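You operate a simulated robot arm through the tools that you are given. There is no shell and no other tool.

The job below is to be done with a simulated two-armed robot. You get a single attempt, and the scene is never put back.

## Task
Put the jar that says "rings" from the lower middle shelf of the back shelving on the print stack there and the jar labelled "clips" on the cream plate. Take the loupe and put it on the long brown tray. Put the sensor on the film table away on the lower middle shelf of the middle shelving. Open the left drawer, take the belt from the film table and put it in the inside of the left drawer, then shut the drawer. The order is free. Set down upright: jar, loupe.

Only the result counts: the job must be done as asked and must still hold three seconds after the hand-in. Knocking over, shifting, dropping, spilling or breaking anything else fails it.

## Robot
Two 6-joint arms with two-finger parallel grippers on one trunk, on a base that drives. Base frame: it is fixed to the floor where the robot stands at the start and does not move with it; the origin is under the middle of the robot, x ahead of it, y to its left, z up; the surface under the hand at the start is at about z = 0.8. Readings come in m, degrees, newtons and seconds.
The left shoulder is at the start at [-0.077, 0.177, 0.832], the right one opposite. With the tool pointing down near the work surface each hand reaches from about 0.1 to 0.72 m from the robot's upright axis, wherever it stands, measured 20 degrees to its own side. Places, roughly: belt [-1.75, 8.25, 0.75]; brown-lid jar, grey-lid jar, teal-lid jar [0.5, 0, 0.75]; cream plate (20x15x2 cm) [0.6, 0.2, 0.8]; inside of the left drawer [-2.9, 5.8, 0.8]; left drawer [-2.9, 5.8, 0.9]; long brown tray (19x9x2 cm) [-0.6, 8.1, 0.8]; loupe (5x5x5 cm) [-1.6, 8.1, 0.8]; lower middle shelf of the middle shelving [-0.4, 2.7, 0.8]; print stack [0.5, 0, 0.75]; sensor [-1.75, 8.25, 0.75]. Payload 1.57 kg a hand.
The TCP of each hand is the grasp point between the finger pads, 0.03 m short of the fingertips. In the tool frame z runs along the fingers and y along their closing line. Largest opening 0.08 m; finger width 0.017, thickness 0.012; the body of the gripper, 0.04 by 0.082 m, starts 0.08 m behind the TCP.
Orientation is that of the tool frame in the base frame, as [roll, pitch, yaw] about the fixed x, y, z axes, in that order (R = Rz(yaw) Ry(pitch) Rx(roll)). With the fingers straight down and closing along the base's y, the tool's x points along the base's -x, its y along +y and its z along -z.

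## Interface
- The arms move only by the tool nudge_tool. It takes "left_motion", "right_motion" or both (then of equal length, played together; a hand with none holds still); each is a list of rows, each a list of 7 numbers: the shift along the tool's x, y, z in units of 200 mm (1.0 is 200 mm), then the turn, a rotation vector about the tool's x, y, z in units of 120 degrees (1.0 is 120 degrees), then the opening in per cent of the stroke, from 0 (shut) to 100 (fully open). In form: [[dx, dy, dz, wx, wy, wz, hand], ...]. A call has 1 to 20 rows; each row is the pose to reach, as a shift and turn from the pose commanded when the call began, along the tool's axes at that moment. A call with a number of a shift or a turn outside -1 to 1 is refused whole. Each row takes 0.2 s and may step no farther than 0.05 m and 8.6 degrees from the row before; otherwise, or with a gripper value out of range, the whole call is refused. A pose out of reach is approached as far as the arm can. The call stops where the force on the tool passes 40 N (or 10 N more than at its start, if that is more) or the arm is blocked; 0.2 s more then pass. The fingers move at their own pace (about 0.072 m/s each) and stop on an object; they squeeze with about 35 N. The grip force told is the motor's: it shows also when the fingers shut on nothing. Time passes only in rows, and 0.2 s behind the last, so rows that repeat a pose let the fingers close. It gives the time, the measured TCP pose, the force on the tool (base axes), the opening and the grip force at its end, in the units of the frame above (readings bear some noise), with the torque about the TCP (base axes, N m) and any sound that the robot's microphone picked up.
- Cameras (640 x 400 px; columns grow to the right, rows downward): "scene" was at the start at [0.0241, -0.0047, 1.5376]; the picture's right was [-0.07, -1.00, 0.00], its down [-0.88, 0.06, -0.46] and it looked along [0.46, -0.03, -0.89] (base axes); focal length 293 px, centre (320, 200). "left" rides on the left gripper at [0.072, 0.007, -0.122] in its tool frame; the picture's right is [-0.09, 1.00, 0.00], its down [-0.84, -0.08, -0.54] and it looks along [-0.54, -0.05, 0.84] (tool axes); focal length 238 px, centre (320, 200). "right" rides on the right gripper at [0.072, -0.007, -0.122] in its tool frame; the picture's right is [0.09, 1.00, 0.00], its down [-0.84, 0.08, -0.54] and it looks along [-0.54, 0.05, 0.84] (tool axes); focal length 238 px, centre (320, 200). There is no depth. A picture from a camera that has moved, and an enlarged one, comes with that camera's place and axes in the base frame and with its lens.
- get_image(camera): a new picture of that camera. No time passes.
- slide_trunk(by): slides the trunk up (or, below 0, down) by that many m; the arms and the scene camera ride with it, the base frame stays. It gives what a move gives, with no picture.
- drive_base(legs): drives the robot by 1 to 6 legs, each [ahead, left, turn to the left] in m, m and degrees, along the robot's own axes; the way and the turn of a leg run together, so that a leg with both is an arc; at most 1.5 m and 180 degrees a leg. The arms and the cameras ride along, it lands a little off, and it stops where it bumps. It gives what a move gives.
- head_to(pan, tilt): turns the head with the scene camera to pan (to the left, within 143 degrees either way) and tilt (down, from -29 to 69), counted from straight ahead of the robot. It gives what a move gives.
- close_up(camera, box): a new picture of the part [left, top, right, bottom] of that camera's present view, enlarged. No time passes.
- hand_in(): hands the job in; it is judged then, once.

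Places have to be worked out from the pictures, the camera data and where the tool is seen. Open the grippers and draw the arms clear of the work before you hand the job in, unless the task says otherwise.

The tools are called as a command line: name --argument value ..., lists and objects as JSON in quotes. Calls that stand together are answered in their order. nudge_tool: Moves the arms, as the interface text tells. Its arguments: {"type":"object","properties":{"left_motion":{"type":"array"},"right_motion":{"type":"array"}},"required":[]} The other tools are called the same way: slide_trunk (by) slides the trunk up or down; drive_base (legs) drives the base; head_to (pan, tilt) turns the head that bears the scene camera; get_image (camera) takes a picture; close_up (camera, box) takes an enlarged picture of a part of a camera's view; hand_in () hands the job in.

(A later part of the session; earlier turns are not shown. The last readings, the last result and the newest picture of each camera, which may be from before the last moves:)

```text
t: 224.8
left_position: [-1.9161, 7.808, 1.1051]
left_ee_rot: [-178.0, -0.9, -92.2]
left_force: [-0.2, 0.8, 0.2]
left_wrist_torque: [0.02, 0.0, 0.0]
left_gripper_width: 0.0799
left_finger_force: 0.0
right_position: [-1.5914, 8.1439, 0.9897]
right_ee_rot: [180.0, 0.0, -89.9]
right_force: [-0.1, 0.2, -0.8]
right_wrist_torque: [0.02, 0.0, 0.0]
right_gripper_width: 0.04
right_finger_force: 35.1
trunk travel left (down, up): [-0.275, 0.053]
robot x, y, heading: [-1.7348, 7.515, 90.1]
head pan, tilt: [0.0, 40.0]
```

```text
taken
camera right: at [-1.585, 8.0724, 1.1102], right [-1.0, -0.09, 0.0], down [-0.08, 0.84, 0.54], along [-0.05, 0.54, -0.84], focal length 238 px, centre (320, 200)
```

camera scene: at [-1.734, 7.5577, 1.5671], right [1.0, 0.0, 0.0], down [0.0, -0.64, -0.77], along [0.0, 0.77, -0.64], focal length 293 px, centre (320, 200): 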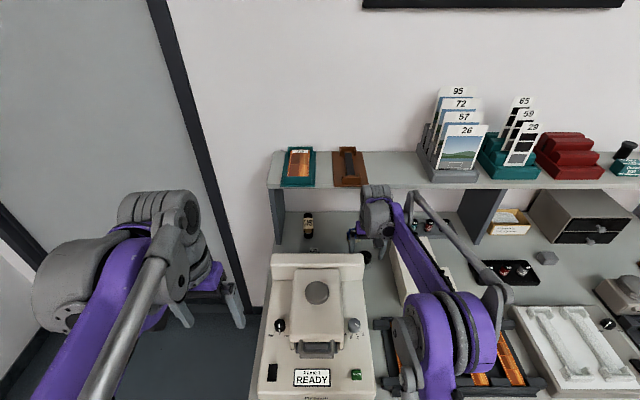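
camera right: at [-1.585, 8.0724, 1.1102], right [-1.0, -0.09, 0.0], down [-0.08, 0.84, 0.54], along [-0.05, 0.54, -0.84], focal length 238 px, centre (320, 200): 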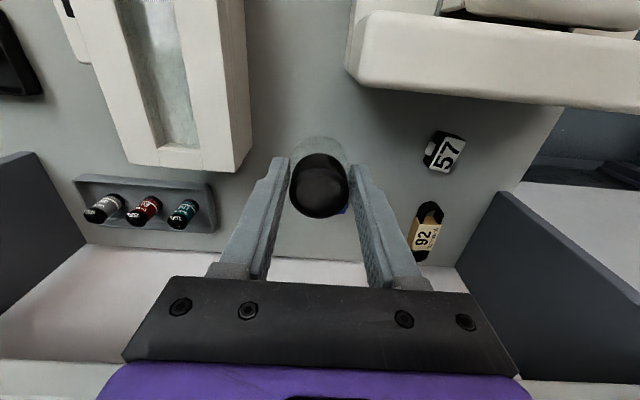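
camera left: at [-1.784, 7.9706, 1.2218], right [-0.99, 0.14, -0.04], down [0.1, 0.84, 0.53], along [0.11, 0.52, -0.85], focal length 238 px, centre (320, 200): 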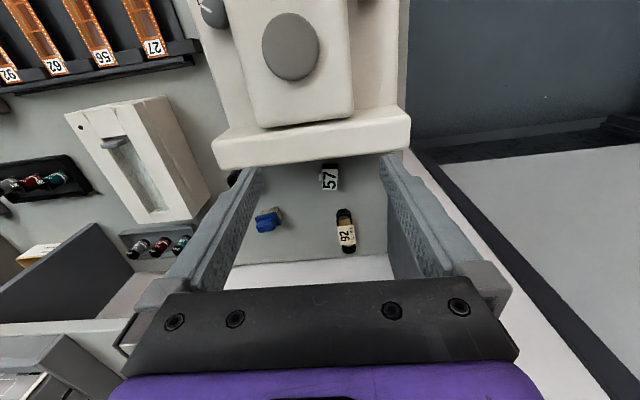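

The loupe is held securely. I'll retract the hand slowly toward me before driving to the tray side.

nudge_tool --right_motion '[[0.02, 0, -0.02, 0, 0, 0, 0], [0.05, 0, -0.05, 0, 0, 0, 0], [0.1, 0, -0.1, 0, 0, 0, 0], [0.16, 0, -0.15, 0, 0, 0, 0], [0.23, 0, -0.18, 0, 0, 0, 0], [0.3, 0, -0.2, 0, 0, 0, 0], [0.38, 0, -0.2, 0, 0, 0, 0], [0.46, 0, -0.2, 0, 0, 0, 0], [0.54, 0, -0.2, 0, 0, 0, 0], [0.62, 0, -0.2, 0, 0, 0, 0], [0.7, 0, -0.2, 0, 0, 0, 0], [0.78, 0, -0.2, 0, 0, 0, 0], [0.86, 0, -0.2, 0, 0, 0, 0], [0.93, 0, -0.2, 0, 0, 0, 0], [0.97, 0, -0.2, 0, 0, 0, 0], [1.0, 0, -0.2, 0, 0, 0, 0]]'

drive_base --legs '[[-0.08, 0, 0], [0, -0.85, 0]]'

get_image --camera "scene"

get_image --camera "right"

```text
t: 228.2
left_position: [-1.9161, 7.8085, 1.1025]
left_ee_rot: [-178.0, -0.9, -92.0]
left_force: [0.2, 0.8, 0.6]
left_wrist_torque: [0.02, 0.01, 0.0]
left_gripper_width: 0.0801
left_finger_force: 0.1
right_position: [-1.5931, 7.9436, 1.0311]
right_ee_rot: [180.0, -0.1, -89.9]
right_force: [0.7, -0.3, -0.8]
right_wrist_torque: [-0.04, 0.0, -0.04]
right_gripper_width: 0.0403
right_finger_force: 34.5
trunk travel left (down, up): [-0.275, 0.053]
robot x, y, heading: [-1.7349, 7.5154, 89.9]
head pan, tilt: [0.0, 40.0]
```

```text
t: 236.8
left_position: [-1.0604, 7.7342, 1.1024]
left_ee_rot: [-178.0, -0.9, -91.0]
left_force: [-0.3, -0.4, -0.2]
left_wrist_torque: [0.01, 0.0, -0.01]
left_gripper_width: 0.0801
left_finger_force: 0.0
right_position: [-0.7393, 7.8754, 1.0299]
right_ee_rot: [-180.0, 0.0, -88.9]
right_force: [-0.5, -0.1, -1.2]
right_wrist_torque: [0.02, 0.01, 0.03]
right_gripper_width: 0.0398
right_finger_force: 35.2
trunk travel left (down, up): [-0.275, 0.053]
robot x, y, heading: [-0.8725, 7.4432, 91.0]
head pan, tilt: [0.0, 40.0]
```

```text
taken
camera scene: at [-0.8733, 7.4871, 1.567], right [1.0, 0.02, 0.0], down [0.01, -0.64, -0.77], along [-0.01, 0.77, -0.64], focal length 293 px, centre (320, 200)
```

scene: 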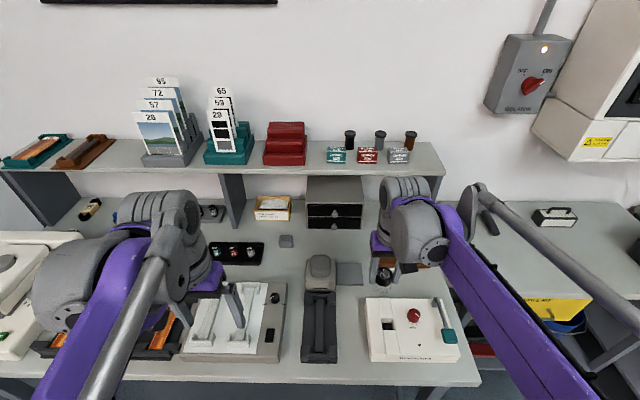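

```text
taken
camera right: at [-0.7317, 7.8046, 1.1509], right [-0.99, -0.11, 0.0], down [-0.09, 0.84, 0.54], along [-0.06, 0.54, -0.84], focal length 238 px, centre (320, 200)
```

right: 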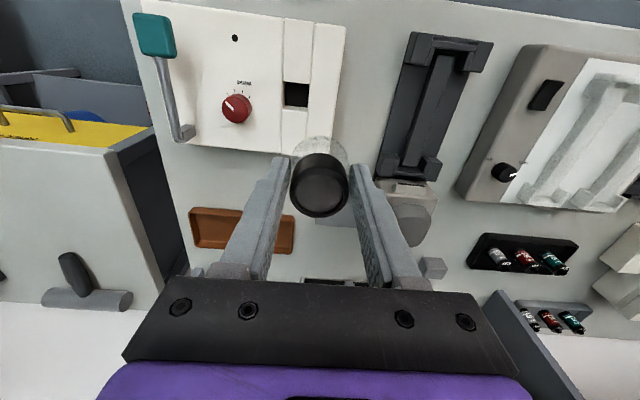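

The tray spans about x -0.716 to -0.535, y 8.05 to 8.145, so its centre is (-0.626, 8.097). I'll move the base 7 cm forward and straighten the heading.

drive_base --legs '[[0.07, -0.05, -1.0]]'

get_image --camera "right"

```text
t: 237.9
left_position: [-1.0062, 7.8069, 1.1042]
left_ee_rot: [-178.0, -0.9, -92.0]
left_force: [0.4, 0.5, -0.2]
left_wrist_torque: [0.0, -0.02, -0.01]
left_gripper_width: 0.0802
left_finger_force: 0.1
right_position: [-0.6844, 7.9432, 1.0293]
right_ee_rot: [180.0, 0.1, -89.9]
right_force: [0.4, -0.2, -0.3]
right_wrist_torque: [0.01, 0.0, -0.02]
right_gripper_width: 0.036
right_finger_force: 35.5
trunk travel left (down, up): [-0.275, 0.053]
robot x, y, heading: [-0.8235, 7.5105, 89.9]
head pan, tilt: [0.0, 40.0]
```

```text
taken
camera right: at [-0.6772, 7.8713, 1.1508], right [-1.0, -0.09, 0.0], down [-0.08, 0.84, 0.54], along [-0.05, 0.54, -0.84], focal length 238 px, centre (320, 200)
```

right: 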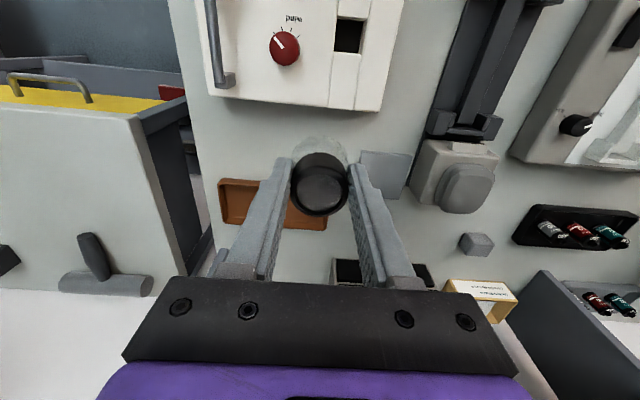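

The grip width dropped from 0.040 to 0.036, so the loupe may have shifted in the fingers. I'll look closely.

close_up --camera "right" --box '[240, 110, 400, 240]'

close_up --camera "scene" --box '[320, 180, 480, 320]'

```text
3.08 times, centred on (320, 175) of right
camera zoom: at [-0.6772, 7.8713, 1.1508], right [-1.0, -0.09, 0.0], down [-0.08, 0.84, 0.54], along [-0.05, 0.54, -0.84], focal length 733 px, centre (320, 277)
```

zoom: 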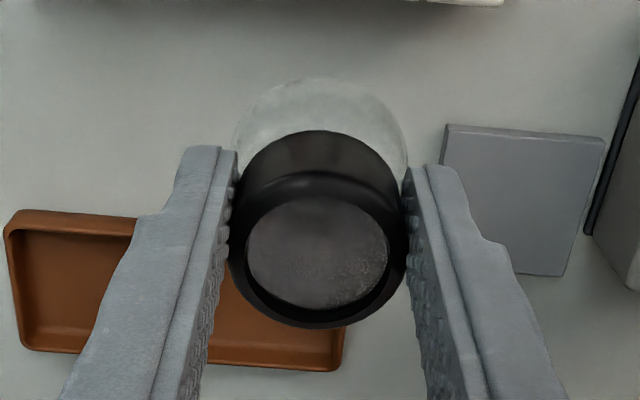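

```text
2.86 times, centred on (400, 250) of scene
camera zoom: at [-0.8238, 7.5563, 1.567], right [1.0, 0.0, 0.0], down [0.0, -0.64, -0.77], along [0.0, 0.77, -0.64], focal length 836 px, centre (91, 57)
```

zoom: 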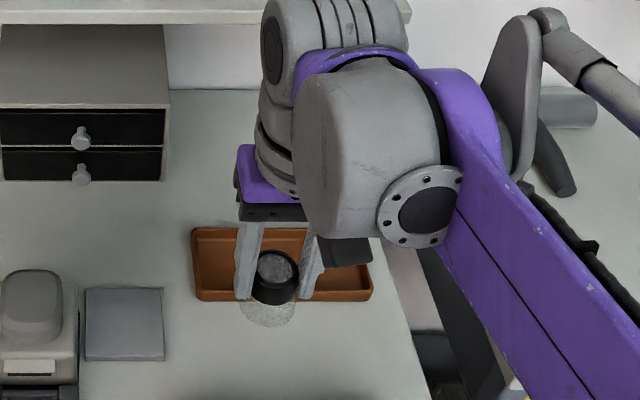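

The loupe settled a little so the fingers now hold its black body, which still looks upright and secure. I'll carry it slowly over the tray's centre.

nudge_tool --right_motion '[[-0.01, -0.004, 0, 0, 0, 0, 0], [-0.03, -0.011, 0, 0, 0, 0, 0], [-0.06, -0.022, 0, 0, 0, 0, 0], [-0.1, -0.038, 0, 0, 0, 0, 0], [-0.15, -0.056, 0, 0, 0, 0, 0], [-0.2, -0.075, 0, 0, 0, 0, 0], [-0.25, -0.094, 0, 0, 0, 0, 0], [-0.3, -0.113, 0, 0, 0, 0, 0], [-0.35, -0.132, 0, 0, 0, 0, 0], [-0.4, -0.151, 0, 0, 0, 0, 0], [-0.45, -0.169, 0, 0, 0, 0, 0], [-0.5, -0.188, 0, 0, 0, 0, 0], [-0.55, -0.207, 0, 0, 0, 0, 0], [-0.6, -0.226, 0, 0, 0, 0, 0], [-0.65, -0.245, 0, 0, 0, 0, 0], [-0.7, -0.264, 0, 0, 0, 0, 0], [-0.74, -0.279, 0, 0, 0, 0, 0], [-0.76, -0.287, 0, 0, 0, 0, 0], [-0.77, -0.29, 0, 0, 0, 0, 0], [-0.77, -0.29, 0, 0, 0, 0, 0]]'

get_image --camera "right"

close_up --camera "scene" --box '[320, 100, 480, 260]'

```text
t: 242.1
left_position: [-1.006, 7.8079, 1.1039]
left_ee_rot: [-178.0, -1.0, -92.0]
left_force: [0.3, 0.6, -0.1]
left_wrist_torque: [-0.01, 0.02, -0.03]
left_gripper_width: 0.0799
left_finger_force: 0.0
right_position: [-0.6271, 8.0975, 1.0306]
right_ee_rot: [180.0, 0.0, -89.9]
right_force: [0.1, 1.2, 0.3]
right_wrist_torque: [0.03, -0.03, -0.02]
right_gripper_width: 0.0358
right_finger_force: 35.2
trunk travel left (down, up): [-0.275, 0.053]
robot x, y, heading: [-0.8267, 7.5104, 90.0]
head pan, tilt: [0.0, 40.0]
```

```text
taken
camera right: at [-0.6196, 8.0256, 1.1507], right [-1.0, -0.09, 0.0], down [-0.08, 0.84, 0.54], along [-0.05, 0.54, -0.84], focal length 238 px, centre (320, 200)
```

right: 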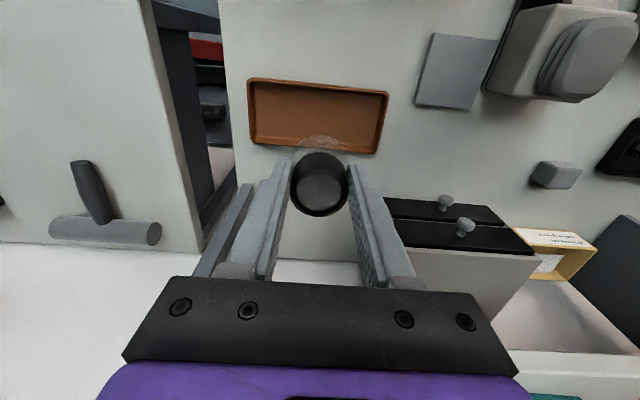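

```text
2.50 times, centred on (400, 180) of scene
camera zoom: at [-0.824, 7.5562, 1.567], right [1.0, 0.0, 0.0], down [0.0, -0.64, -0.77], along [0.0, 0.77, -0.64], focal length 732 px, centre (120, 250)
```

zoom: 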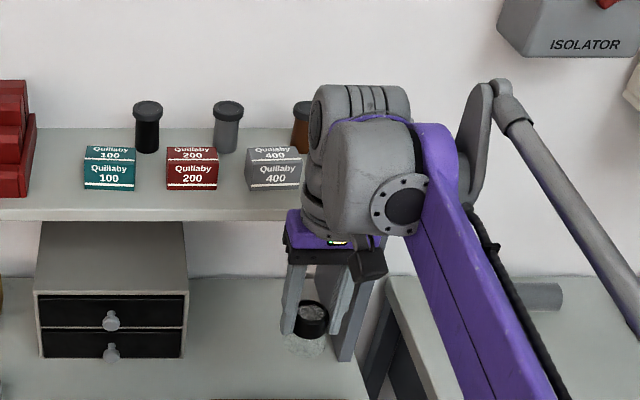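

The tray's centre is now seen at about (-0.622, 8.107). I'll shift 8 mm forward and lower to TCP z≈0.885.

nudge_tool --right_motion '[[-0.02, -0.01, 0.01, 0, 0, 0, 0], [-0.04, -0.015, 0.03, 0, 0, 0, 0], [-0.04, -0.015, 0.06, 0, 0, 0, 0], [-0.04, -0.015, 0.1, 0, 0, 0, 0], [-0.04, -0.015, 0.15, 0, 0, 0, 0], [-0.04, -0.015, 0.2, 0, 0, 0, 0], [-0.04, -0.015, 0.25, 0, 0, 0, 0], [-0.04, -0.015, 0.3, 0, 0, 0, 0], [-0.04, -0.015, 0.35, 0, 0, 0, 0], [-0.04, -0.015, 0.4, 0, 0, 0, 0], [-0.04, -0.015, 0.45, 0, 0, 0, 0], [-0.04, -0.015, 0.5, 0, 0, 0, 0], [-0.04, -0.015, 0.55, 0, 0, 0, 0], [-0.04, -0.015, 0.6, 0, 0, 0, 0], [-0.04, -0.015, 0.65, 0, 0, 0, 0], [-0.04, -0.015, 0.69, 0, 0, 0, 0], [-0.04, -0.015, 0.72, 0, 0, 0, 0], [-0.04, -0.015, 0.73, 0, 0, 0, 0]]'

get_image --camera "right"

close_up --camera "scene" --box '[320, 140, 480, 280]'

```text
t: 245.9
left_position: [-1.0067, 7.8067, 1.1048]
left_ee_rot: [-178.0, -1.0, -92.0]
left_force: [-0.2, 0.2, 0.3]
left_wrist_torque: [0.02, 0.0, -0.03]
left_gripper_width: 0.08
left_finger_force: 0.0
right_position: [-0.6239, 8.1052, 0.8839]
right_ee_rot: [-179.9, 0.0, -89.9]
right_force: [0.6, 0.3, -0.2]
right_wrist_torque: [-0.03, -0.01, -0.03]
right_gripper_width: 0.0358
right_finger_force: 35.7
trunk travel left (down, up): [-0.275, 0.053]
robot x, y, heading: [-0.8254, 7.5121, 90.2]
head pan, tilt: [0.0, 40.0]
```

```text
taken
camera right: at [-0.6165, 8.0334, 1.0042], right [-1.0, -0.09, 0.0], down [-0.08, 0.84, 0.54], along [-0.05, 0.54, -0.84], focal length 238 px, centre (320, 200)
```

right: 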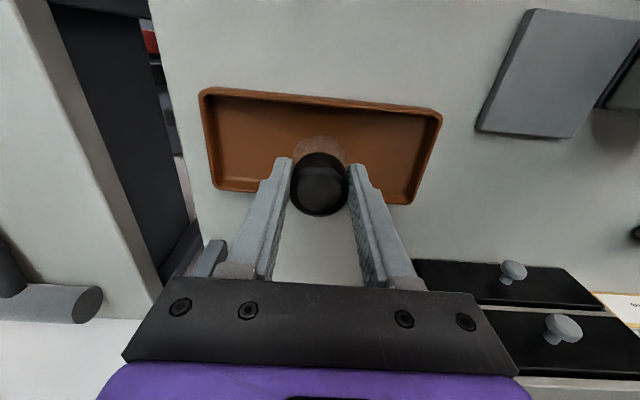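

```text
2.86 times, centred on (400, 210) of scene
camera zoom: at [-0.824, 7.5563, 1.5671], right [1.0, 0.0, 0.0], down [0.0, -0.64, -0.77], along [0.0, 0.77, -0.64], focal length 836 px, centre (91, 171)
```

zoom: 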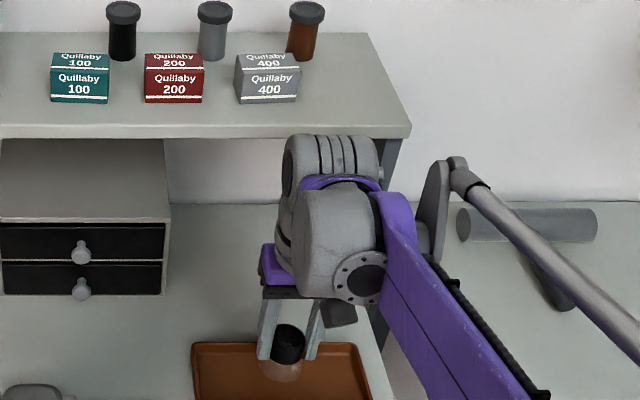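

The loupe hangs centred over the tray. I'll lower it in 1 mm rows and watch for contact.

nudge_tool --right_motion '[[0, 0, 0.01, 0, 0, 0, 0], [0, 0, 0.02, 0, 0, 0, 0], [0, 0, 0.03, 0, 0, 0, 0], [0, 0, 0.04, 0, 0, 0, 0], [0, 0, 0.05, 0, 0, 0, 0], [0, 0, 0.055, 0, 0, 0, 0], [0, 0, 0.06, 0, 0, 0, 0], [0, 0, 0.06, 0, 0, 0, 0]]'

```text
t: 247.7
left_position: [-1.0075, 7.8074, 1.1046]
left_ee_rot: [-177.9, -0.9, -92.0]
left_force: [-0.1, 0.8, 0.2]
left_wrist_torque: [0.02, 0.01, 0.02]
left_gripper_width: 0.0799
left_finger_force: 0.0
right_position: [-0.6239, 8.1065, 0.8715]
right_ee_rot: [-180.0, 0.0, -89.9]
right_force: [0.5, 0.5, -0.8]
right_wrist_torque: [-0.03, 0.01, -0.05]
right_gripper_width: 0.0362
right_finger_force: 35.1
trunk travel left (down, up): [-0.275, 0.053]
robot x, y, heading: [-0.8276, 7.5131, 90.1]
head pan, tilt: [0.0, 40.0]
```

No contact yet at z≈0.8715. I'll lower another 5 mm.

nudge_tool --right_motion '[[0, 0, 0.005, 0, 0, 0, 0], [0, 0, 0.01, 0, 0, 0, 0], [0, 0, 0.015, 0, 0, 0, 0], [0, 0, 0.02, 0, 0, 0, 0], [0, 0, 0.025, 0, 0, 0, 0], [0, 0, 0.025, 0, 0, 0, 0]]'

close_up --camera "scene" --box '[360, 220, 460, 300]'

```text
t: 249.1
left_position: [-1.0075, 7.8062, 1.1029]
left_ee_rot: [-178.0, -0.9, -92.0]
left_force: [-0.8, 0.5, 0.1]
left_wrist_torque: [0.05, 0.0, -0.01]
left_gripper_width: 0.0801
left_finger_force: 0.1
right_position: [-0.6244, 8.1057, 0.8664]
right_ee_rot: [180.0, 0.0, -89.9]
right_force: [0.8, 0.4, 0.7]
right_wrist_torque: [-0.02, 0.01, 0.01]
right_gripper_width: 0.0358
right_finger_force: 35.6
trunk travel left (down, up): [-0.275, 0.053]
robot x, y, heading: [-0.8263, 7.5144, 90.1]
head pan, tilt: [0.0, 40.0]
```

```text
5.00 times, centred on (410, 260) of scene
camera zoom: at [-0.824, 7.5563, 1.567], right [1.0, 0.0, 0.0], down [0.0, -0.64, -0.77], along [0.0, 0.77, -0.64], focal length 1464 px, centre (-130, -100)
```

zoom: 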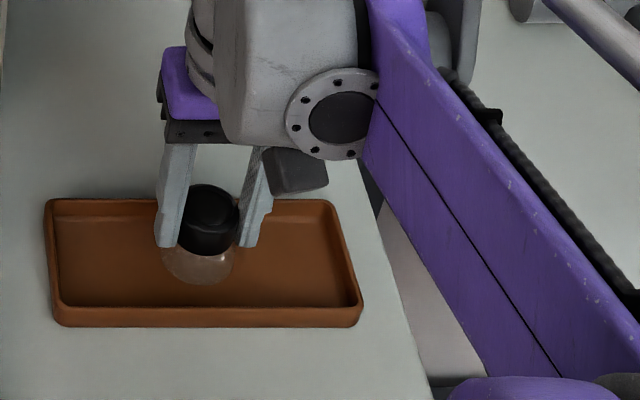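

The loupe looks upright near the tray floor. I'll lower another 3 mm.

nudge_tool --right_motion '[[0, 0, 0.005, 0, 0, 0, 0], [0, 0, 0.01, 0, 0, 0, 0], [0, 0, 0.015, 0, 0, 0, 0], [0, 0, 0.015, 0, 0, 0, 0]]'

```text
t: 250.1
left_position: [-1.0073, 7.8072, 1.1034]
left_ee_rot: [-178.0, -0.9, -92.0]
left_force: [-0.3, 1.3, -0.4]
left_wrist_torque: [-0.02, 0.0, 0.0]
left_gripper_width: 0.0802
left_finger_force: 0.0
right_position: [-0.6238, 8.1055, 0.8649]
right_ee_rot: [179.9, 0.0, -89.9]
right_force: [0.3, 1.3, 0.5]
right_wrist_torque: [0.01, 0.02, 0.02]
right_gripper_width: 0.0362
right_finger_force: 35.0
trunk travel left (down, up): [-0.275, 0.053]
robot x, y, heading: [-0.8276, 7.5143, 90.2]
head pan, tilt: [0.0, 40.0]
```

No clear contact yet, so I'll lower 3 mm more.

nudge_tool --right_motion '[[0, 0, 0.005, 0, 0, 0, 0], [0, 0, 0.01, 0, 0, 0, 0], [0, 0, 0.015, 0, 0, 0, 0], [0, 0, 0.015, 0, 0, 0, 0]]'

```text
t: 251.1
left_position: [-1.0081, 7.8073, 1.1041]
left_ee_rot: [-178.0, -0.9, -92.0]
left_force: [0.3, -1.0, 0.0]
left_wrist_torque: [-0.01, 0.02, 0.01]
left_gripper_width: 0.0798
left_finger_force: 0.1
right_position: [-0.6244, 8.1046, 0.8602]
right_ee_rot: [180.0, 0.0, -89.9]
right_force: [-0.1, 0.6, -0.3]
right_wrist_torque: [-0.01, 0.0, -0.01]
right_gripper_width: 0.036
right_finger_force: 34.9
trunk travel left (down, up): [-0.275, 0.053]
robot x, y, heading: [-0.8245, 7.5108, 90.1]
head pan, tilt: [0.0, 40.0]
```

Still free at z≈0.860. I'll lower 3 mm more.

nudge_tool --right_motion '[[0, 0, 0.005, 0, 0, 0, 0], [0, 0, 0.01, 0, 0, 0, 0], [0, 0, 0.015, 0, 0, 0, 0], [0, 0, 0.015, 0, 0, 0, 0]]'

close_up --camera "scene" --box '[360, 220, 460, 300]'

```text
t: 252.1
left_position: [-1.0067, 7.8065, 1.1041]
left_ee_rot: [-178.0, -0.9, -92.0]
left_force: [0.1, -0.5, 0.3]
left_wrist_torque: [0.0, 0.01, 0.01]
left_gripper_width: 0.0802
left_finger_force: 0.0
right_position: [-0.6243, 8.1056, 0.8577]
right_ee_rot: [-180.0, 0.0, -89.9]
right_force: [0.3, -0.4, -1.2]
right_wrist_torque: [-0.01, 0.0, -0.01]
right_gripper_width: 0.0359
right_finger_force: 35.1
trunk travel left (down, up): [-0.275, 0.053]
robot x, y, heading: [-0.829, 7.5114, 90.1]
head pan, tilt: [0.0, 40.0]
```

```text
5.00 times, centred on (410, 260) of scene
camera zoom: at [-0.824, 7.5563, 1.567], right [1.0, 0.0, 0.0], down [0.0, -0.64, -0.77], along [0.0, 0.77, -0.64], focal length 1464 px, centre (-130, -100)
```

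zoom: 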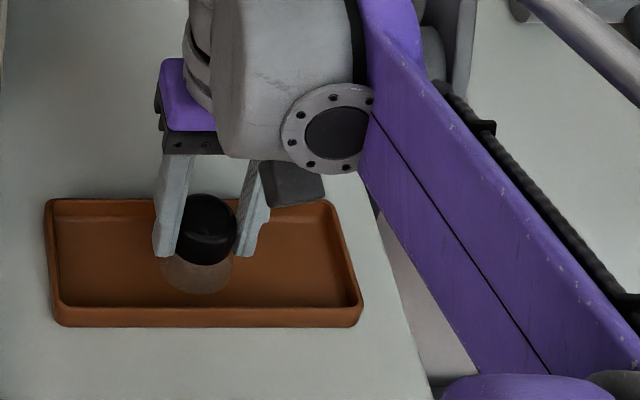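

The loupe's base appears a few millimetres above the tray floor. I'll lower 4 mm more in small steps.

nudge_tool --right_motion '[[0, 0, 0.005, 0, 0, 0, 0], [0, 0, 0.01, 0, 0, 0, 0], [0, 0, 0.015, 0, 0, 0, 0], [0, 0, 0.02, 0, 0, 0, 0], [0, 0, 0.02, 0, 0, 0, 0]]'

```text
t: 253.3
left_position: [-1.0086, 7.8058, 1.1035]
left_ee_rot: [-177.9, -0.7, -92.0]
left_force: [0.2, -0.4, 0.1]
left_wrist_torque: [-0.04, -0.01, 0.0]
left_gripper_width: 0.0798
left_finger_force: 0.0
right_position: [-0.6238, 8.1041, 0.8559]
right_ee_rot: [-179.9, 0.1, -89.9]
right_force: [1.0, 4.7, 24.7]
right_wrist_torque: [0.35, -0.09, 0.02]
right_gripper_width: 0.0357
right_finger_force: 35.1
trunk travel left (down, up): [-0.275, 0.053]
robot x, y, heading: [-0.8234, 7.5137, 90.1]
head pan, tilt: [0.0, 40.0]
```

The loupe has touched down (24.7 N). I'll relieve the pressure, open the fingers and rise.

nudge_tool --right_motion '[[0, 0, -0.005, 0, 0, 0, 0], [0, 0, -0.009, 0, 0, 0, 0], [0, 0, -0.009, 0, 0, 0, 0]]'

nudge_tool --right_motion '[[0, 0, 0, 0, 0, 0, 50], [0, 0, 0, 0, 0, 0, 60], [0, 0, 0, 0, 0, 0, 80], [0, 0, 0, 0, 0, 0, 100], [0, 0, 0, 0, 0, 0, 100]]'

nudge_tool --right_motion '[[0, 0, -0.05, 0, 0, 0, 100], [0, 0, -0.15, 0, 0, 0, 100], [0, 0, -0.3, 0, 0, 0, 100], [0, 0, -0.5, 0, 0, 0, 100], [0, 0, -0.7, 0, 0, 0, 100], [0, 0, -0.9, 0, 0, 0, 100]]'

get_image --camera "right"

```text
t: 254.1
left_position: [-1.0072, 7.806, 1.1039]
left_ee_rot: [-178.0, -1.0, -92.0]
left_force: [0.4, 0.1, -0.8]
left_wrist_torque: [0.01, -0.01, 0.0]
left_gripper_width: 0.0798
left_finger_force: 0.0
right_position: [-0.6249, 8.1044, 0.8551]
right_ee_rot: [180.0, 0.0, -89.9]
right_force: [2.8, 0.2, 10.9]
right_wrist_torque: [0.1, -0.1, -0.04]
right_gripper_width: 0.0363
right_finger_force: 34.9
trunk travel left (down, up): [-0.275, 0.053]
robot x, y, heading: [-0.825, 7.5128, 89.8]
head pan, tilt: [0.0, 40.0]
```

```text
t: 255.3
left_position: [-1.007, 7.8063, 1.1034]
left_ee_rot: [-178.0, -0.9, -92.1]
left_force: [0.2, 0.3, -0.5]
left_wrist_torque: [0.01, -0.01, 0.0]
left_gripper_width: 0.0801
left_finger_force: 0.1
right_position: [-0.6239, 8.1056, 0.8557]
right_ee_rot: [180.0, -0.1, -89.9]
right_force: [0.8, 0.4, 0.3]
right_wrist_torque: [-0.01, -0.02, -0.02]
right_gripper_width: 0.08
right_finger_force: 0.0
trunk travel left (down, up): [-0.275, 0.053]
robot x, y, heading: [-0.8223, 7.5149, 90.1]
head pan, tilt: [0.0, 40.0]
```

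```text
t: 256.7
left_position: [-1.0075, 7.8062, 1.1041]
left_ee_rot: [-178.0, -0.9, -92.0]
left_force: [0.7, -0.4, 0.8]
left_wrist_torque: [-0.02, -0.01, 0.0]
left_gripper_width: 0.0805
left_finger_force: 0.0
right_position: [-0.6253, 8.1039, 1.0351]
right_ee_rot: [180.0, 0.0, -89.9]
right_force: [-0.3, 0.1, -0.8]
right_wrist_torque: [0.0, -0.02, -0.01]
right_gripper_width: 0.08
right_finger_force: 0.1
trunk travel left (down, up): [-0.275, 0.053]
robot x, y, heading: [-0.8271, 7.5128, 90.1]
head pan, tilt: [0.0, 40.0]
```

```text
taken
camera right: at [-0.6177, 8.0319, 1.1563], right [-1.0, -0.09, 0.0], down [-0.08, 0.84, 0.54], along [-0.05, 0.54, -0.84], focal length 238 px, centre (320, 200)
```

right: 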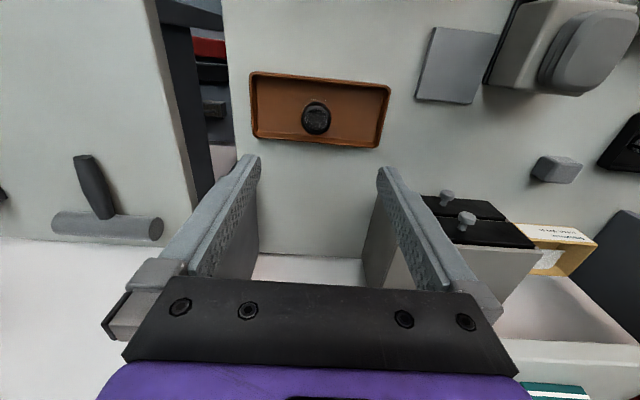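

The loupe stands upright in the brown tray. Next I'll retract the right hand and drive back left to line the left arm up with the sensor.

nudge_tool --right_motion '[[0.15, 0, 0, 0, 0, 0, 100], [0.35, 0, 0, 0, 0, 0, 100], [0.55, 0, 0, 0, 0, 0, 100], [0.75, 0, 0, 0, 0, 0, 100], [0.92, 0, 0, 0, 0, 0, 100], [1.0, 0, 0, 0, 0, 0, 100]]'

nudge_tool --right_motion '[[0.15, 0, -0.05, 0, 0, 0, 100], [0.3, 0, -0.1, 0, 0, 0, 100], [0.45, 0, -0.15, 0, 0, 0, 100], [0.5, 0, -0.2, 0, 0, 0, 100]]'

drive_base --legs '[[-0.08, 0, 0], [0, 0.78, 0], [0.08, 0, 0]]'

get_image --camera "scene"

```text
t: 258.1
left_position: [-1.007, 7.8063, 1.1035]
left_ee_rot: [-177.9, -0.9, -92.0]
left_force: [-0.5, 1.1, 0.5]
left_wrist_torque: [0.02, 0.01, 0.03]
left_gripper_width: 0.0802
left_finger_force: 0.0
right_position: [-0.6233, 7.9057, 1.0358]
right_ee_rot: [180.0, 0.0, -90.0]
right_force: [0.0, -0.3, 1.2]
right_wrist_torque: [-0.01, -0.01, -0.06]
right_gripper_width: 0.0799
right_finger_force: 0.0
trunk travel left (down, up): [-0.275, 0.053]
robot x, y, heading: [-0.8262, 7.5137, 89.9]
head pan, tilt: [0.0, 40.0]
```

```text
t: 259.1
left_position: [-1.0078, 7.8064, 1.1041]
left_ee_rot: [-178.1, -0.8, -92.1]
left_force: [0.3, 0.1, -0.3]
left_wrist_torque: [0.0, 0.0, 0.01]
left_gripper_width: 0.0798
left_finger_force: 0.0
right_position: [-0.6235, 7.8036, 1.0755]
right_ee_rot: [-180.0, 0.0, -89.9]
right_force: [0.1, 0.3, -0.8]
right_wrist_torque: [-0.03, 0.01, -0.01]
right_gripper_width: 0.0797
right_finger_force: 0.0
trunk travel left (down, up): [-0.275, 0.053]
robot x, y, heading: [-0.8239, 7.5131, 90.1]
head pan, tilt: [0.0, 40.0]
```

```text
t: 267.7
left_position: [-1.7914, 7.8037, 1.1049]
left_ee_rot: [-178.0, -0.9, -91.7]
left_force: [0.6, 0.0, -0.5]
left_wrist_torque: [-0.06, 0.04, -0.05]
left_gripper_width: 0.08
left_finger_force: 0.1
right_position: [-1.4068, 7.8029, 1.0748]
right_ee_rot: [-180.0, 0.0, -89.6]
right_force: [0.2, 0.3, -0.3]
right_wrist_torque: [-0.04, -0.02, 0.0]
right_gripper_width: 0.08
right_finger_force: 0.0
trunk travel left (down, up): [-0.275, 0.053]
robot x, y, heading: [-1.6084, 7.5058, 90.3]
head pan, tilt: [0.0, 40.0]
```

```text
taken
camera scene: at [-1.6071, 7.5532, 1.567], right [1.0, 0.0, 0.0], down [0.0, -0.64, -0.77], along [0.0, 0.77, -0.64], focal length 293 px, centre (320, 200)
```

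scene: 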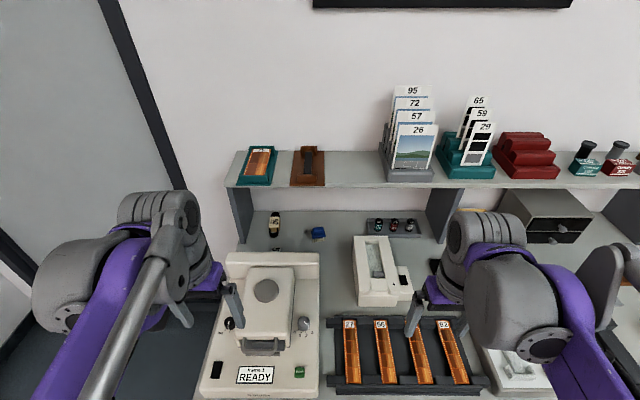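

I'll bring the left hand forward over the scanner toward the sensor and look from there.

nudge_tool --left_motion '[[-0.12, -0.03, 0.03, 0, 0, 0, 100], [-0.3, -0.06, 0.08, 0, 0, 0, 100], [-0.48, -0.09, 0.13, 0, 0, 0, 100], [-0.66, -0.13, 0.18, 0, 0, 0, 100], [-0.84, -0.17, 0.23, 0, 0, 0, 100], [-0.956, -0.186, 0.25, 0, 0, 0, 100], [-0.956, -0.186, 0.25, 0, 0, 0, 100]]'

get_image --camera "left"

close_up --camera "left" --box '[240, 130, 400, 270]'

```text
t: 269.3
left_position: [-1.7476, 7.9926, 1.0534]
left_ee_rot: [-178.0, -0.9, -91.8]
left_force: [0.6, -0.3, 0.7]
left_wrist_torque: [-0.03, -0.01, -0.01]
left_gripper_width: 0.0799
left_finger_force: 0.1
right_position: [-1.407, 7.8012, 1.0749]
right_ee_rot: [179.9, 0.0, -89.7]
right_force: [0.9, -0.1, 0.4]
right_wrist_torque: [0.01, 0.04, -0.04]
right_gripper_width: 0.0801
right_finger_force: 0.1
trunk travel left (down, up): [-0.275, 0.053]
robot x, y, heading: [-1.6114, 7.5104, 90.2]
head pan, tilt: [0.0, 40.0]
```

```text
taken
camera left: at [-1.7602, 7.9217, 1.1754], right [-0.99, 0.12, -0.04], down [0.08, 0.84, 0.53], along [0.1, 0.52, -0.85], focal length 238 px, centre (320, 200)
```

left: 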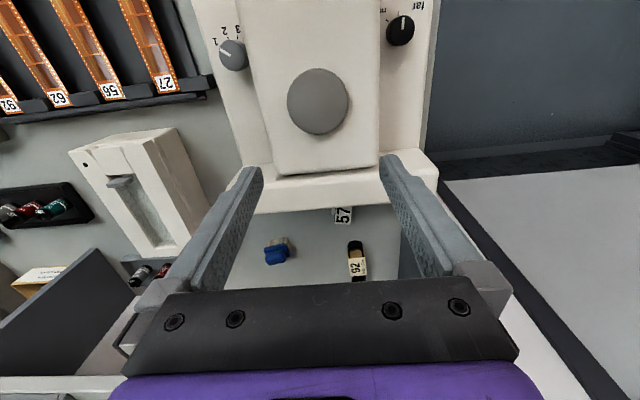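

```text
2.86 times, centred on (320, 200) of left
camera zoom: at [-1.7602, 7.9217, 1.1754], right [-0.99, 0.12, -0.04], down [0.08, 0.84, 0.53], along [0.1, 0.52, -0.85], focal length 681 px, centre (320, 200)
```

zoom: 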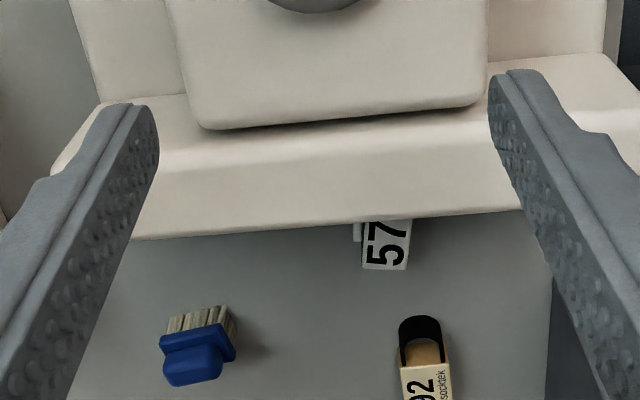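

I'll go 9 cm further forward to see the whole sensor from above.

nudge_tool --left_motion '[[-0.12, 0, 0, 0, 0, 0, 100], [-0.28, 0, 0, 0, 0, 0, 100], [-0.42, 0, 0.05, 0, 0, 0, 100], [-0.46, 0, 0.1, 0, 0, 0, 100], [-0.46, 0, 0.1, 0, 0, 0, 100]]'

get_image --camera "left"

close_up --camera "left" --box '[240, 90, 400, 230]'

```text
t: 270.5
left_position: [-1.7443, 8.0863, 1.0296]
left_ee_rot: [-178.0, -0.9, -91.8]
left_force: [-0.5, -0.6, -0.5]
left_wrist_torque: [0.01, -0.02, -0.01]
left_gripper_width: 0.0801
left_finger_force: 0.1
right_position: [-1.4074, 7.8019, 1.0756]
right_ee_rot: [179.9, 0.1, -89.7]
right_force: [-0.1, 0.5, 0.6]
right_wrist_torque: [0.03, 0.01, 0.04]
right_gripper_width: 0.08
right_finger_force: 0.1
trunk travel left (down, up): [-0.275, 0.053]
robot x, y, heading: [-1.61, 7.5074, 90.5]
head pan, tilt: [0.0, 40.0]
```

```text
taken
camera left: at [-1.7575, 8.0148, 1.1531], right [-0.99, 0.12, -0.04], down [0.08, 0.84, 0.53], along [0.1, 0.52, -0.85], focal length 238 px, centre (320, 200)
```

left: 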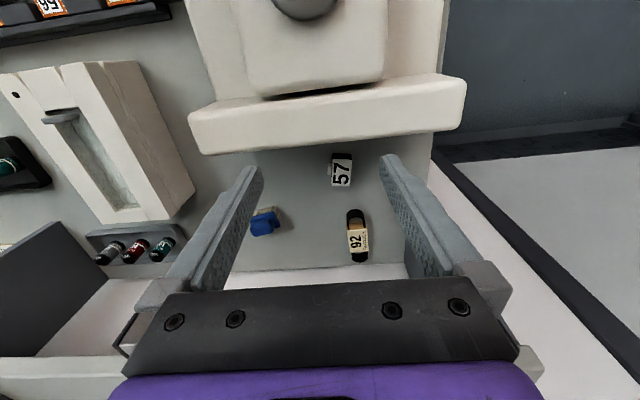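

```text
2.86 times, centred on (320, 160) of left
camera zoom: at [-1.7575, 8.0148, 1.1531], right [-0.99, 0.12, -0.04], down [0.08, 0.84, 0.53], along [0.1, 0.52, -0.85], focal length 681 px, centre (320, 314)
```

zoom: 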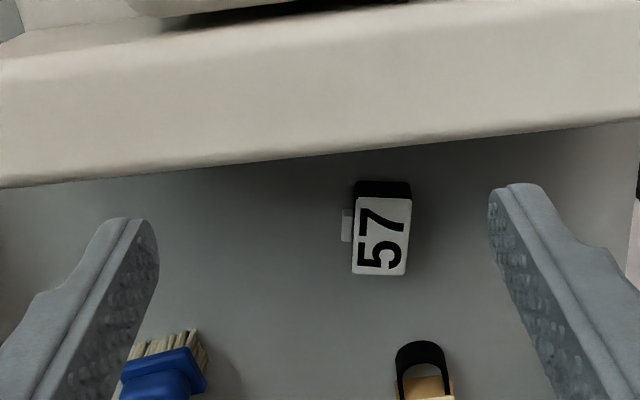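

The sensor's top is at about (-1.757, 8.169, 0.828), roughly 2.8 cm wide in x and 2 cm tall. The small shelf above overhangs from y≈8.2, so I'll lean the left gripper 20° so it points down and forward.

nudge_tool --left_motion '[[0, 0.02, 0, 0, -0.0556, 0, 100], [0, 0.04, 0, 0, -0.111, 0, 100], [0, 0.0635, 0, 0, -0.1667, 0, 100], [0, 0.0635, 0, 0, -0.1667, 0, 100]]'

get_image --camera "left"

get_image --camera "scene"

```text
t: 271.5
left_position: [-1.7556, 8.085, 1.0313]
left_ee_rot: [-177.9, 19.2, -91.0]
left_force: [0.1, -0.2, 0.6]
left_wrist_torque: [0.0, 0.0, 0.01]
left_gripper_width: 0.08
left_finger_force: 0.1
right_position: [-1.4067, 7.8025, 1.0755]
right_ee_rot: [180.0, -0.1, -89.7]
right_force: [0.1, 0.6, -0.6]
right_wrist_torque: [-0.05, 0.0, 0.0]
right_gripper_width: 0.0802
right_finger_force: 0.1
trunk travel left (down, up): [-0.275, 0.053]
robot x, y, heading: [-1.6102, 7.5099, 90.5]
head pan, tilt: [0.0, 40.0]
```

```text
taken
camera left: at [-1.7694, 7.9765, 1.1217], right [-0.99, 0.12, -0.01], down [0.07, 0.61, 0.79], along [0.1, 0.78, -0.61], focal length 238 px, centre (320, 200)
```

left: 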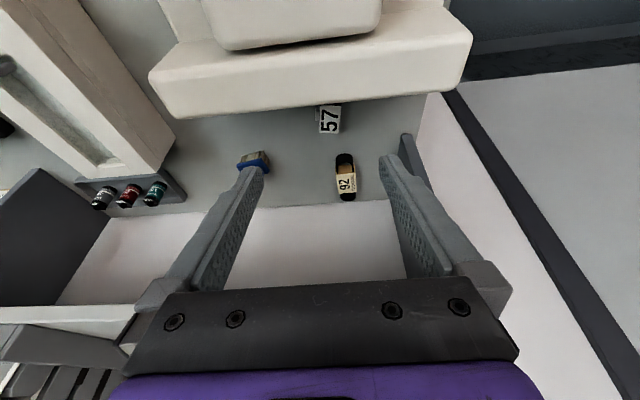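

```text
taken
camera scene: at [-1.607, 7.5534, 1.567], right [1.0, 0.0, 0.0], down [0.0, -0.64, -0.77], along [0.0, 0.77, -0.64], focal length 293 px, centre (320, 200)
```

scene: 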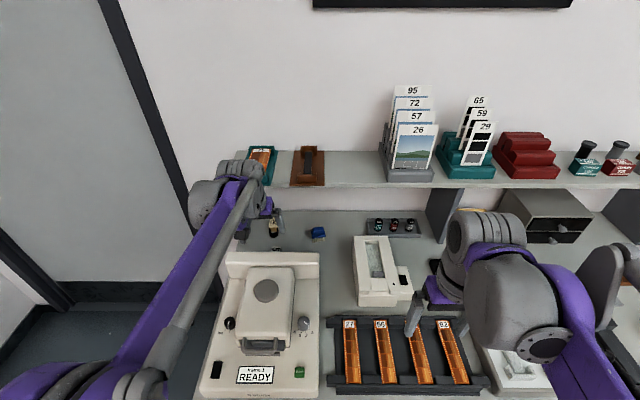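

The sensor and belt positions agree again, at (-1.757, 8.169) and (-1.774, 8.296). I'll bring the tilted gripper down to just above the sensor.

nudge_tool --left_motion '[[-0.03, 0.008, 0.13, -0.003, 0, 0, 100], [-0.06, 0.015, 0.26, -0.006, 0, 0, 100], [-0.09, 0.022, 0.39, -0.009, 0, 0, 100], [-0.12, 0.029, 0.52, -0.012, 0, 0, 100], [-0.15, 0.036, 0.65, -0.015, 0, 0, 100], [-0.1775, 0.043, 0.78, -0.0175, 0, 0, 100], [-0.1775, 0.043, 0.78, -0.0175, 0, 0, 100]]'

get_image --camera "left"

get_image --camera "scene"

```text
t: 273.1
left_position: [-1.7567, 8.1696, 0.8956]
left_ee_rot: [180.0, 19.2, -91.1]
left_force: [-0.6, -0.8, -0.5]
left_wrist_torque: [-0.02, 0.01, -0.01]
left_gripper_width: 0.08
left_finger_force: 0.1
right_position: [-1.4073, 7.8015, 1.0751]
right_ee_rot: [-180.0, 0.1, -89.7]
right_force: [0.6, -0.1, -1.1]
right_wrist_torque: [-0.02, 0.03, -0.01]
right_gripper_width: 0.0799
right_finger_force: 0.0
trunk travel left (down, up): [-0.275, 0.053]
robot x, y, heading: [-1.608, 7.5102, 90.5]
head pan, tilt: [0.0, 40.0]
```

```text
taken
camera left: at [-1.7657, 8.0613, 0.9871], right [-0.99, 0.11, 0.03], down [0.09, 0.61, 0.79], along [0.06, 0.78, -0.62], focal length 238 px, centre (320, 200)
```

left: 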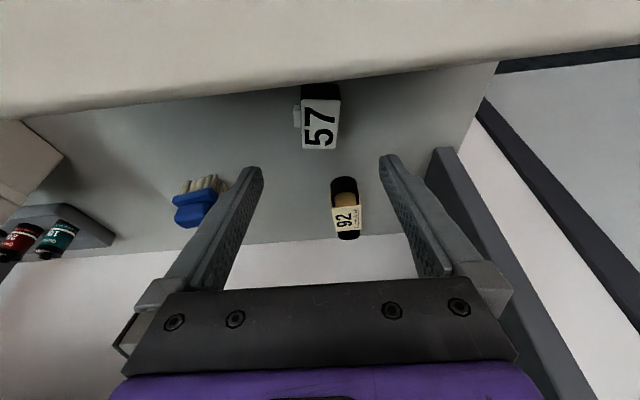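

```text
taken
camera scene: at [-1.607, 7.5524, 1.5671], right [1.0, 0.0, 0.0], down [0.0, -0.64, -0.77], along [0.0, 0.77, -0.64], focal length 293 px, centre (320, 200)
```

scene: 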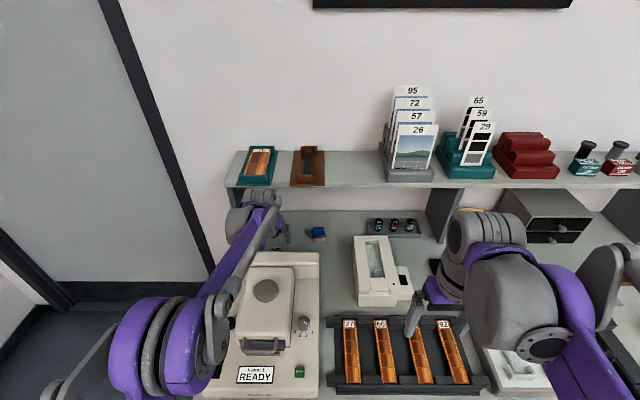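

The sensor is centred ahead of the fingertips. I'll descend straight down to TCP z≈0.845.

nudge_tool --left_motion '[[0.02, 0.004, 0.06, 0, 0, 0, 100], [0.042, 0.008, 0.12, 0, 0, 0, 100], [0.063, 0.012, 0.18, 0, 0, 0, 100], [0.075, 0.015, 0.215, 0, 0, 0, 100], [0.083, 0.015, 0.238, 0, 0, 0, 100], [0.083, 0.015, 0.238, 0, 0, 0, 100]]'

get_image --camera "left"

```text
t: 274.5
left_position: [-1.7585, 8.1691, 0.8434]
left_ee_rot: [-179.9, 19.1, -91.1]
left_force: [-0.5, 0.8, 2.6]
left_wrist_torque: [-0.38, -0.06, -0.04]
left_gripper_width: 0.0798
left_finger_force: 0.1
right_position: [-1.4076, 7.8022, 1.0749]
right_ee_rot: [180.0, 0.0, -89.7]
right_force: [-0.2, -0.8, 0.0]
right_wrist_torque: [0.05, 0.0, 0.03]
right_gripper_width: 0.0798
right_finger_force: 0.1
trunk travel left (down, up): [-0.275, 0.053]
robot x, y, heading: [-1.6106, 7.5079, 90.4]
head pan, tilt: [0.0, 40.0]
```

```text
taken
camera left: at [-1.7691, 8.0606, 0.9355], right [-0.99, 0.11, 0.03], down [0.09, 0.61, 0.79], along [0.06, 0.78, -0.62], focal length 238 px, centre (320, 200)
```

left: 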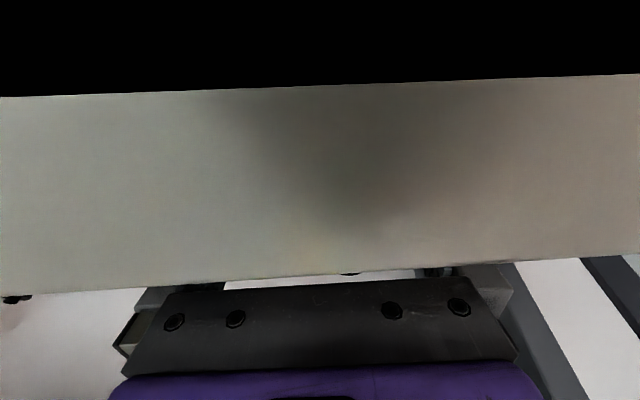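

The hand camera's housing has just touched the scanner's top (2.6 N) because of the 19° lean. I'll go straight up, reduce the lean to about 10°, and come down again.

nudge_tool --left_motion '[[-0.03, 0, -0.08, 0, 0, 0, 100], [-0.06, 0, -0.17, 0, 0, 0, 100], [-0.09, 0, -0.26, 0, 0, 0, 100], [-0.09, 0, -0.26, 0, 0.038, 0, 100], [-0.09, 0, -0.26, 0, 0.076, 0, 100], [-0.09, 0, -0.26, 0, 0.076, 0, 100]]'

get_image --camera "left"

close_up --camera "scene" --box '[200, 140, 360, 280]'

```text
t: 275.9
left_position: [-1.7595, 8.1689, 0.8988]
left_ee_rot: [-179.9, 9.9, -91.0]
left_force: [-0.3, 0.9, 0.5]
left_wrist_torque: [0.0, -0.03, -0.01]
left_gripper_width: 0.08
left_finger_force: 0.1
right_position: [-1.4064, 7.8023, 1.0752]
right_ee_rot: [-179.9, 0.0, -89.7]
right_force: [1.1, 0.4, 0.1]
right_wrist_torque: [-0.03, 0.01, 0.0]
right_gripper_width: 0.0799
right_finger_force: 0.1
trunk travel left (down, up): [-0.275, 0.053]
robot x, y, heading: [-1.6098, 7.5103, 90.4]
head pan, tilt: [0.0, 40.0]
```

```text
taken
camera left: at [-1.7685, 8.0768, 1.0067], right [-0.99, 0.11, 0.01], down [0.09, 0.73, 0.68], along [0.06, 0.68, -0.73], focal length 238 px, centre (320, 200)
```

left: 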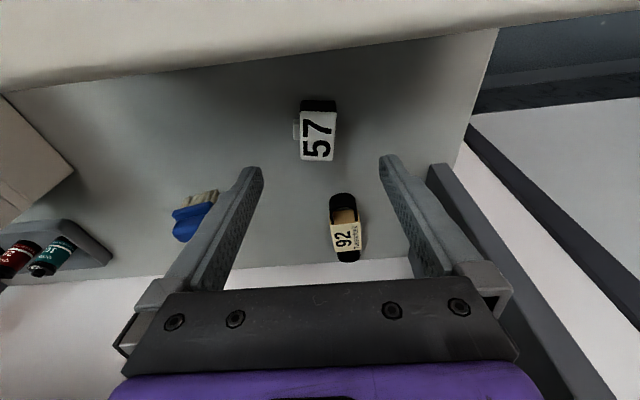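

```text
2.86 times, centred on (280, 210) of scene
camera zoom: at [-1.6071, 7.5525, 1.567], right [1.0, 0.0, 0.0], down [0.0, -0.64, -0.77], along [0.0, 0.77, -0.64], focal length 836 px, centre (434, 171)
```

zoom: 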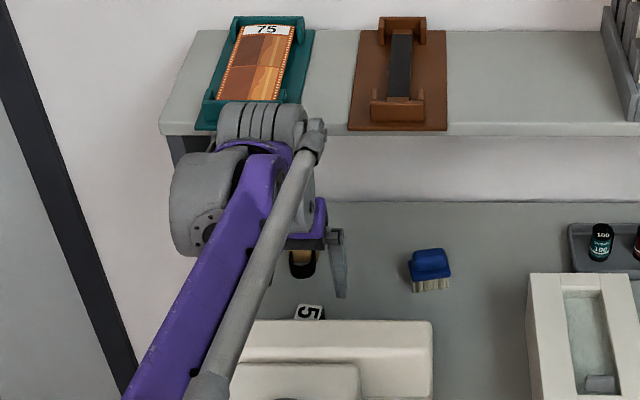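

The lean is now 9.9°, and the sensor is centred at (-1.760, 8.168). I'll descend straight down to TCP z≈0.843.

nudge_tool --left_motion '[[0.012, 0.002, 0.07, 0, 0, 0, 100], [0.024, 0.004, 0.14, 0, 0, 0, 100], [0.036, 0.005, 0.2, 0, 0, 0, 100], [0.044, 0.005, 0.245, 0, 0, 0, 100], [0.048, 0.005, 0.272, 0, 0, 0, 100], [0.048, 0.005, 0.272, 0, 0, 0, 100]]'

get_image --camera "left"

```text
t: 277.3
left_position: [-1.76, 8.1686, 0.8439]
left_ee_rot: [-179.9, 10.0, -91.0]
left_force: [0.3, -0.8, 0.3]
left_wrist_torque: [0.0, -0.05, 0.03]
left_gripper_width: 0.08
left_finger_force: 0.0
right_position: [-1.4072, 7.8021, 1.0759]
right_ee_rot: [-180.0, 0.0, -89.7]
right_force: [0.2, 0.1, 0.5]
right_wrist_torque: [0.01, -0.03, 0.0]
right_gripper_width: 0.0798
right_finger_force: 0.0
trunk travel left (down, up): [-0.275, 0.053]
robot x, y, heading: [-1.6102, 7.51, 90.1]
head pan, tilt: [0.0, 40.0]
```

```text
taken
camera left: at [-1.7692, 8.0761, 0.9515], right [-0.99, 0.11, 0.02], down [0.09, 0.73, 0.68], along [0.06, 0.68, -0.73], focal length 238 px, centre (320, 200)
```

left: 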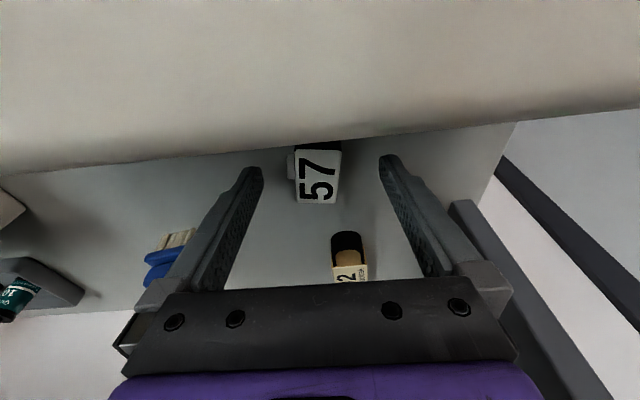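

No contact this time, and the sensor is between the fingers with fingertips at about z≈0.814. I'll lower 3 mm more and close.

nudge_tool --left_motion '[[0.0013, 0, 0.0075, 0, 0, 0, 100], [0.0026, 0, 0.015, 0, 0, 0, 100], [0.0026, 0, 0.015, 0, 0, 0, 70], [0.0026, 0, 0.015, 0, 0, 0, 50], [0.0026, 0, 0.015, 0, 0, 0, 30], [0.0026, 0, 0.015, 0, 0, 0, 0], [0.0026, 0, 0.015, 0, 0, 0, 0], [0.0026, 0, 0.015, 0, 0, 0, 0]]'

get_image --camera "left"

```text
t: 279.1
left_position: [-1.7602, 8.1671, 0.8413]
left_ee_rot: [-179.9, 10.0, -91.0]
left_force: [0.1, -0.3, -0.9]
left_wrist_torque: [0.01, 0.01, -0.04]
left_gripper_width: 0.0289
left_finger_force: 35.0
right_position: [-1.4066, 7.8029, 1.0746]
right_ee_rot: [179.9, 0.1, -89.6]
right_force: [0.6, 0.7, 0.6]
right_wrist_torque: [-0.02, 0.01, -0.01]
right_gripper_width: 0.0798
right_finger_force: 0.0
trunk travel left (down, up): [-0.275, 0.053]
robot x, y, heading: [-1.6063, 7.5086, 90.5]
head pan, tilt: [0.0, 40.0]
```

```text
taken
camera left: at [-1.7691, 8.0756, 0.9485], right [-0.99, 0.11, 0.02], down [0.09, 0.73, 0.68], along [0.06, 0.68, -0.73], focal length 238 px, centre (320, 200)
```

left: 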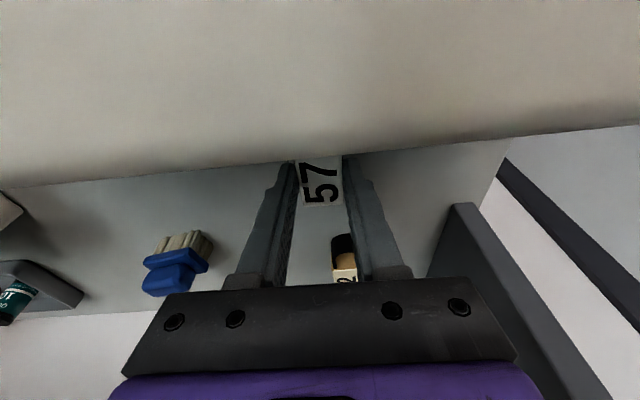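

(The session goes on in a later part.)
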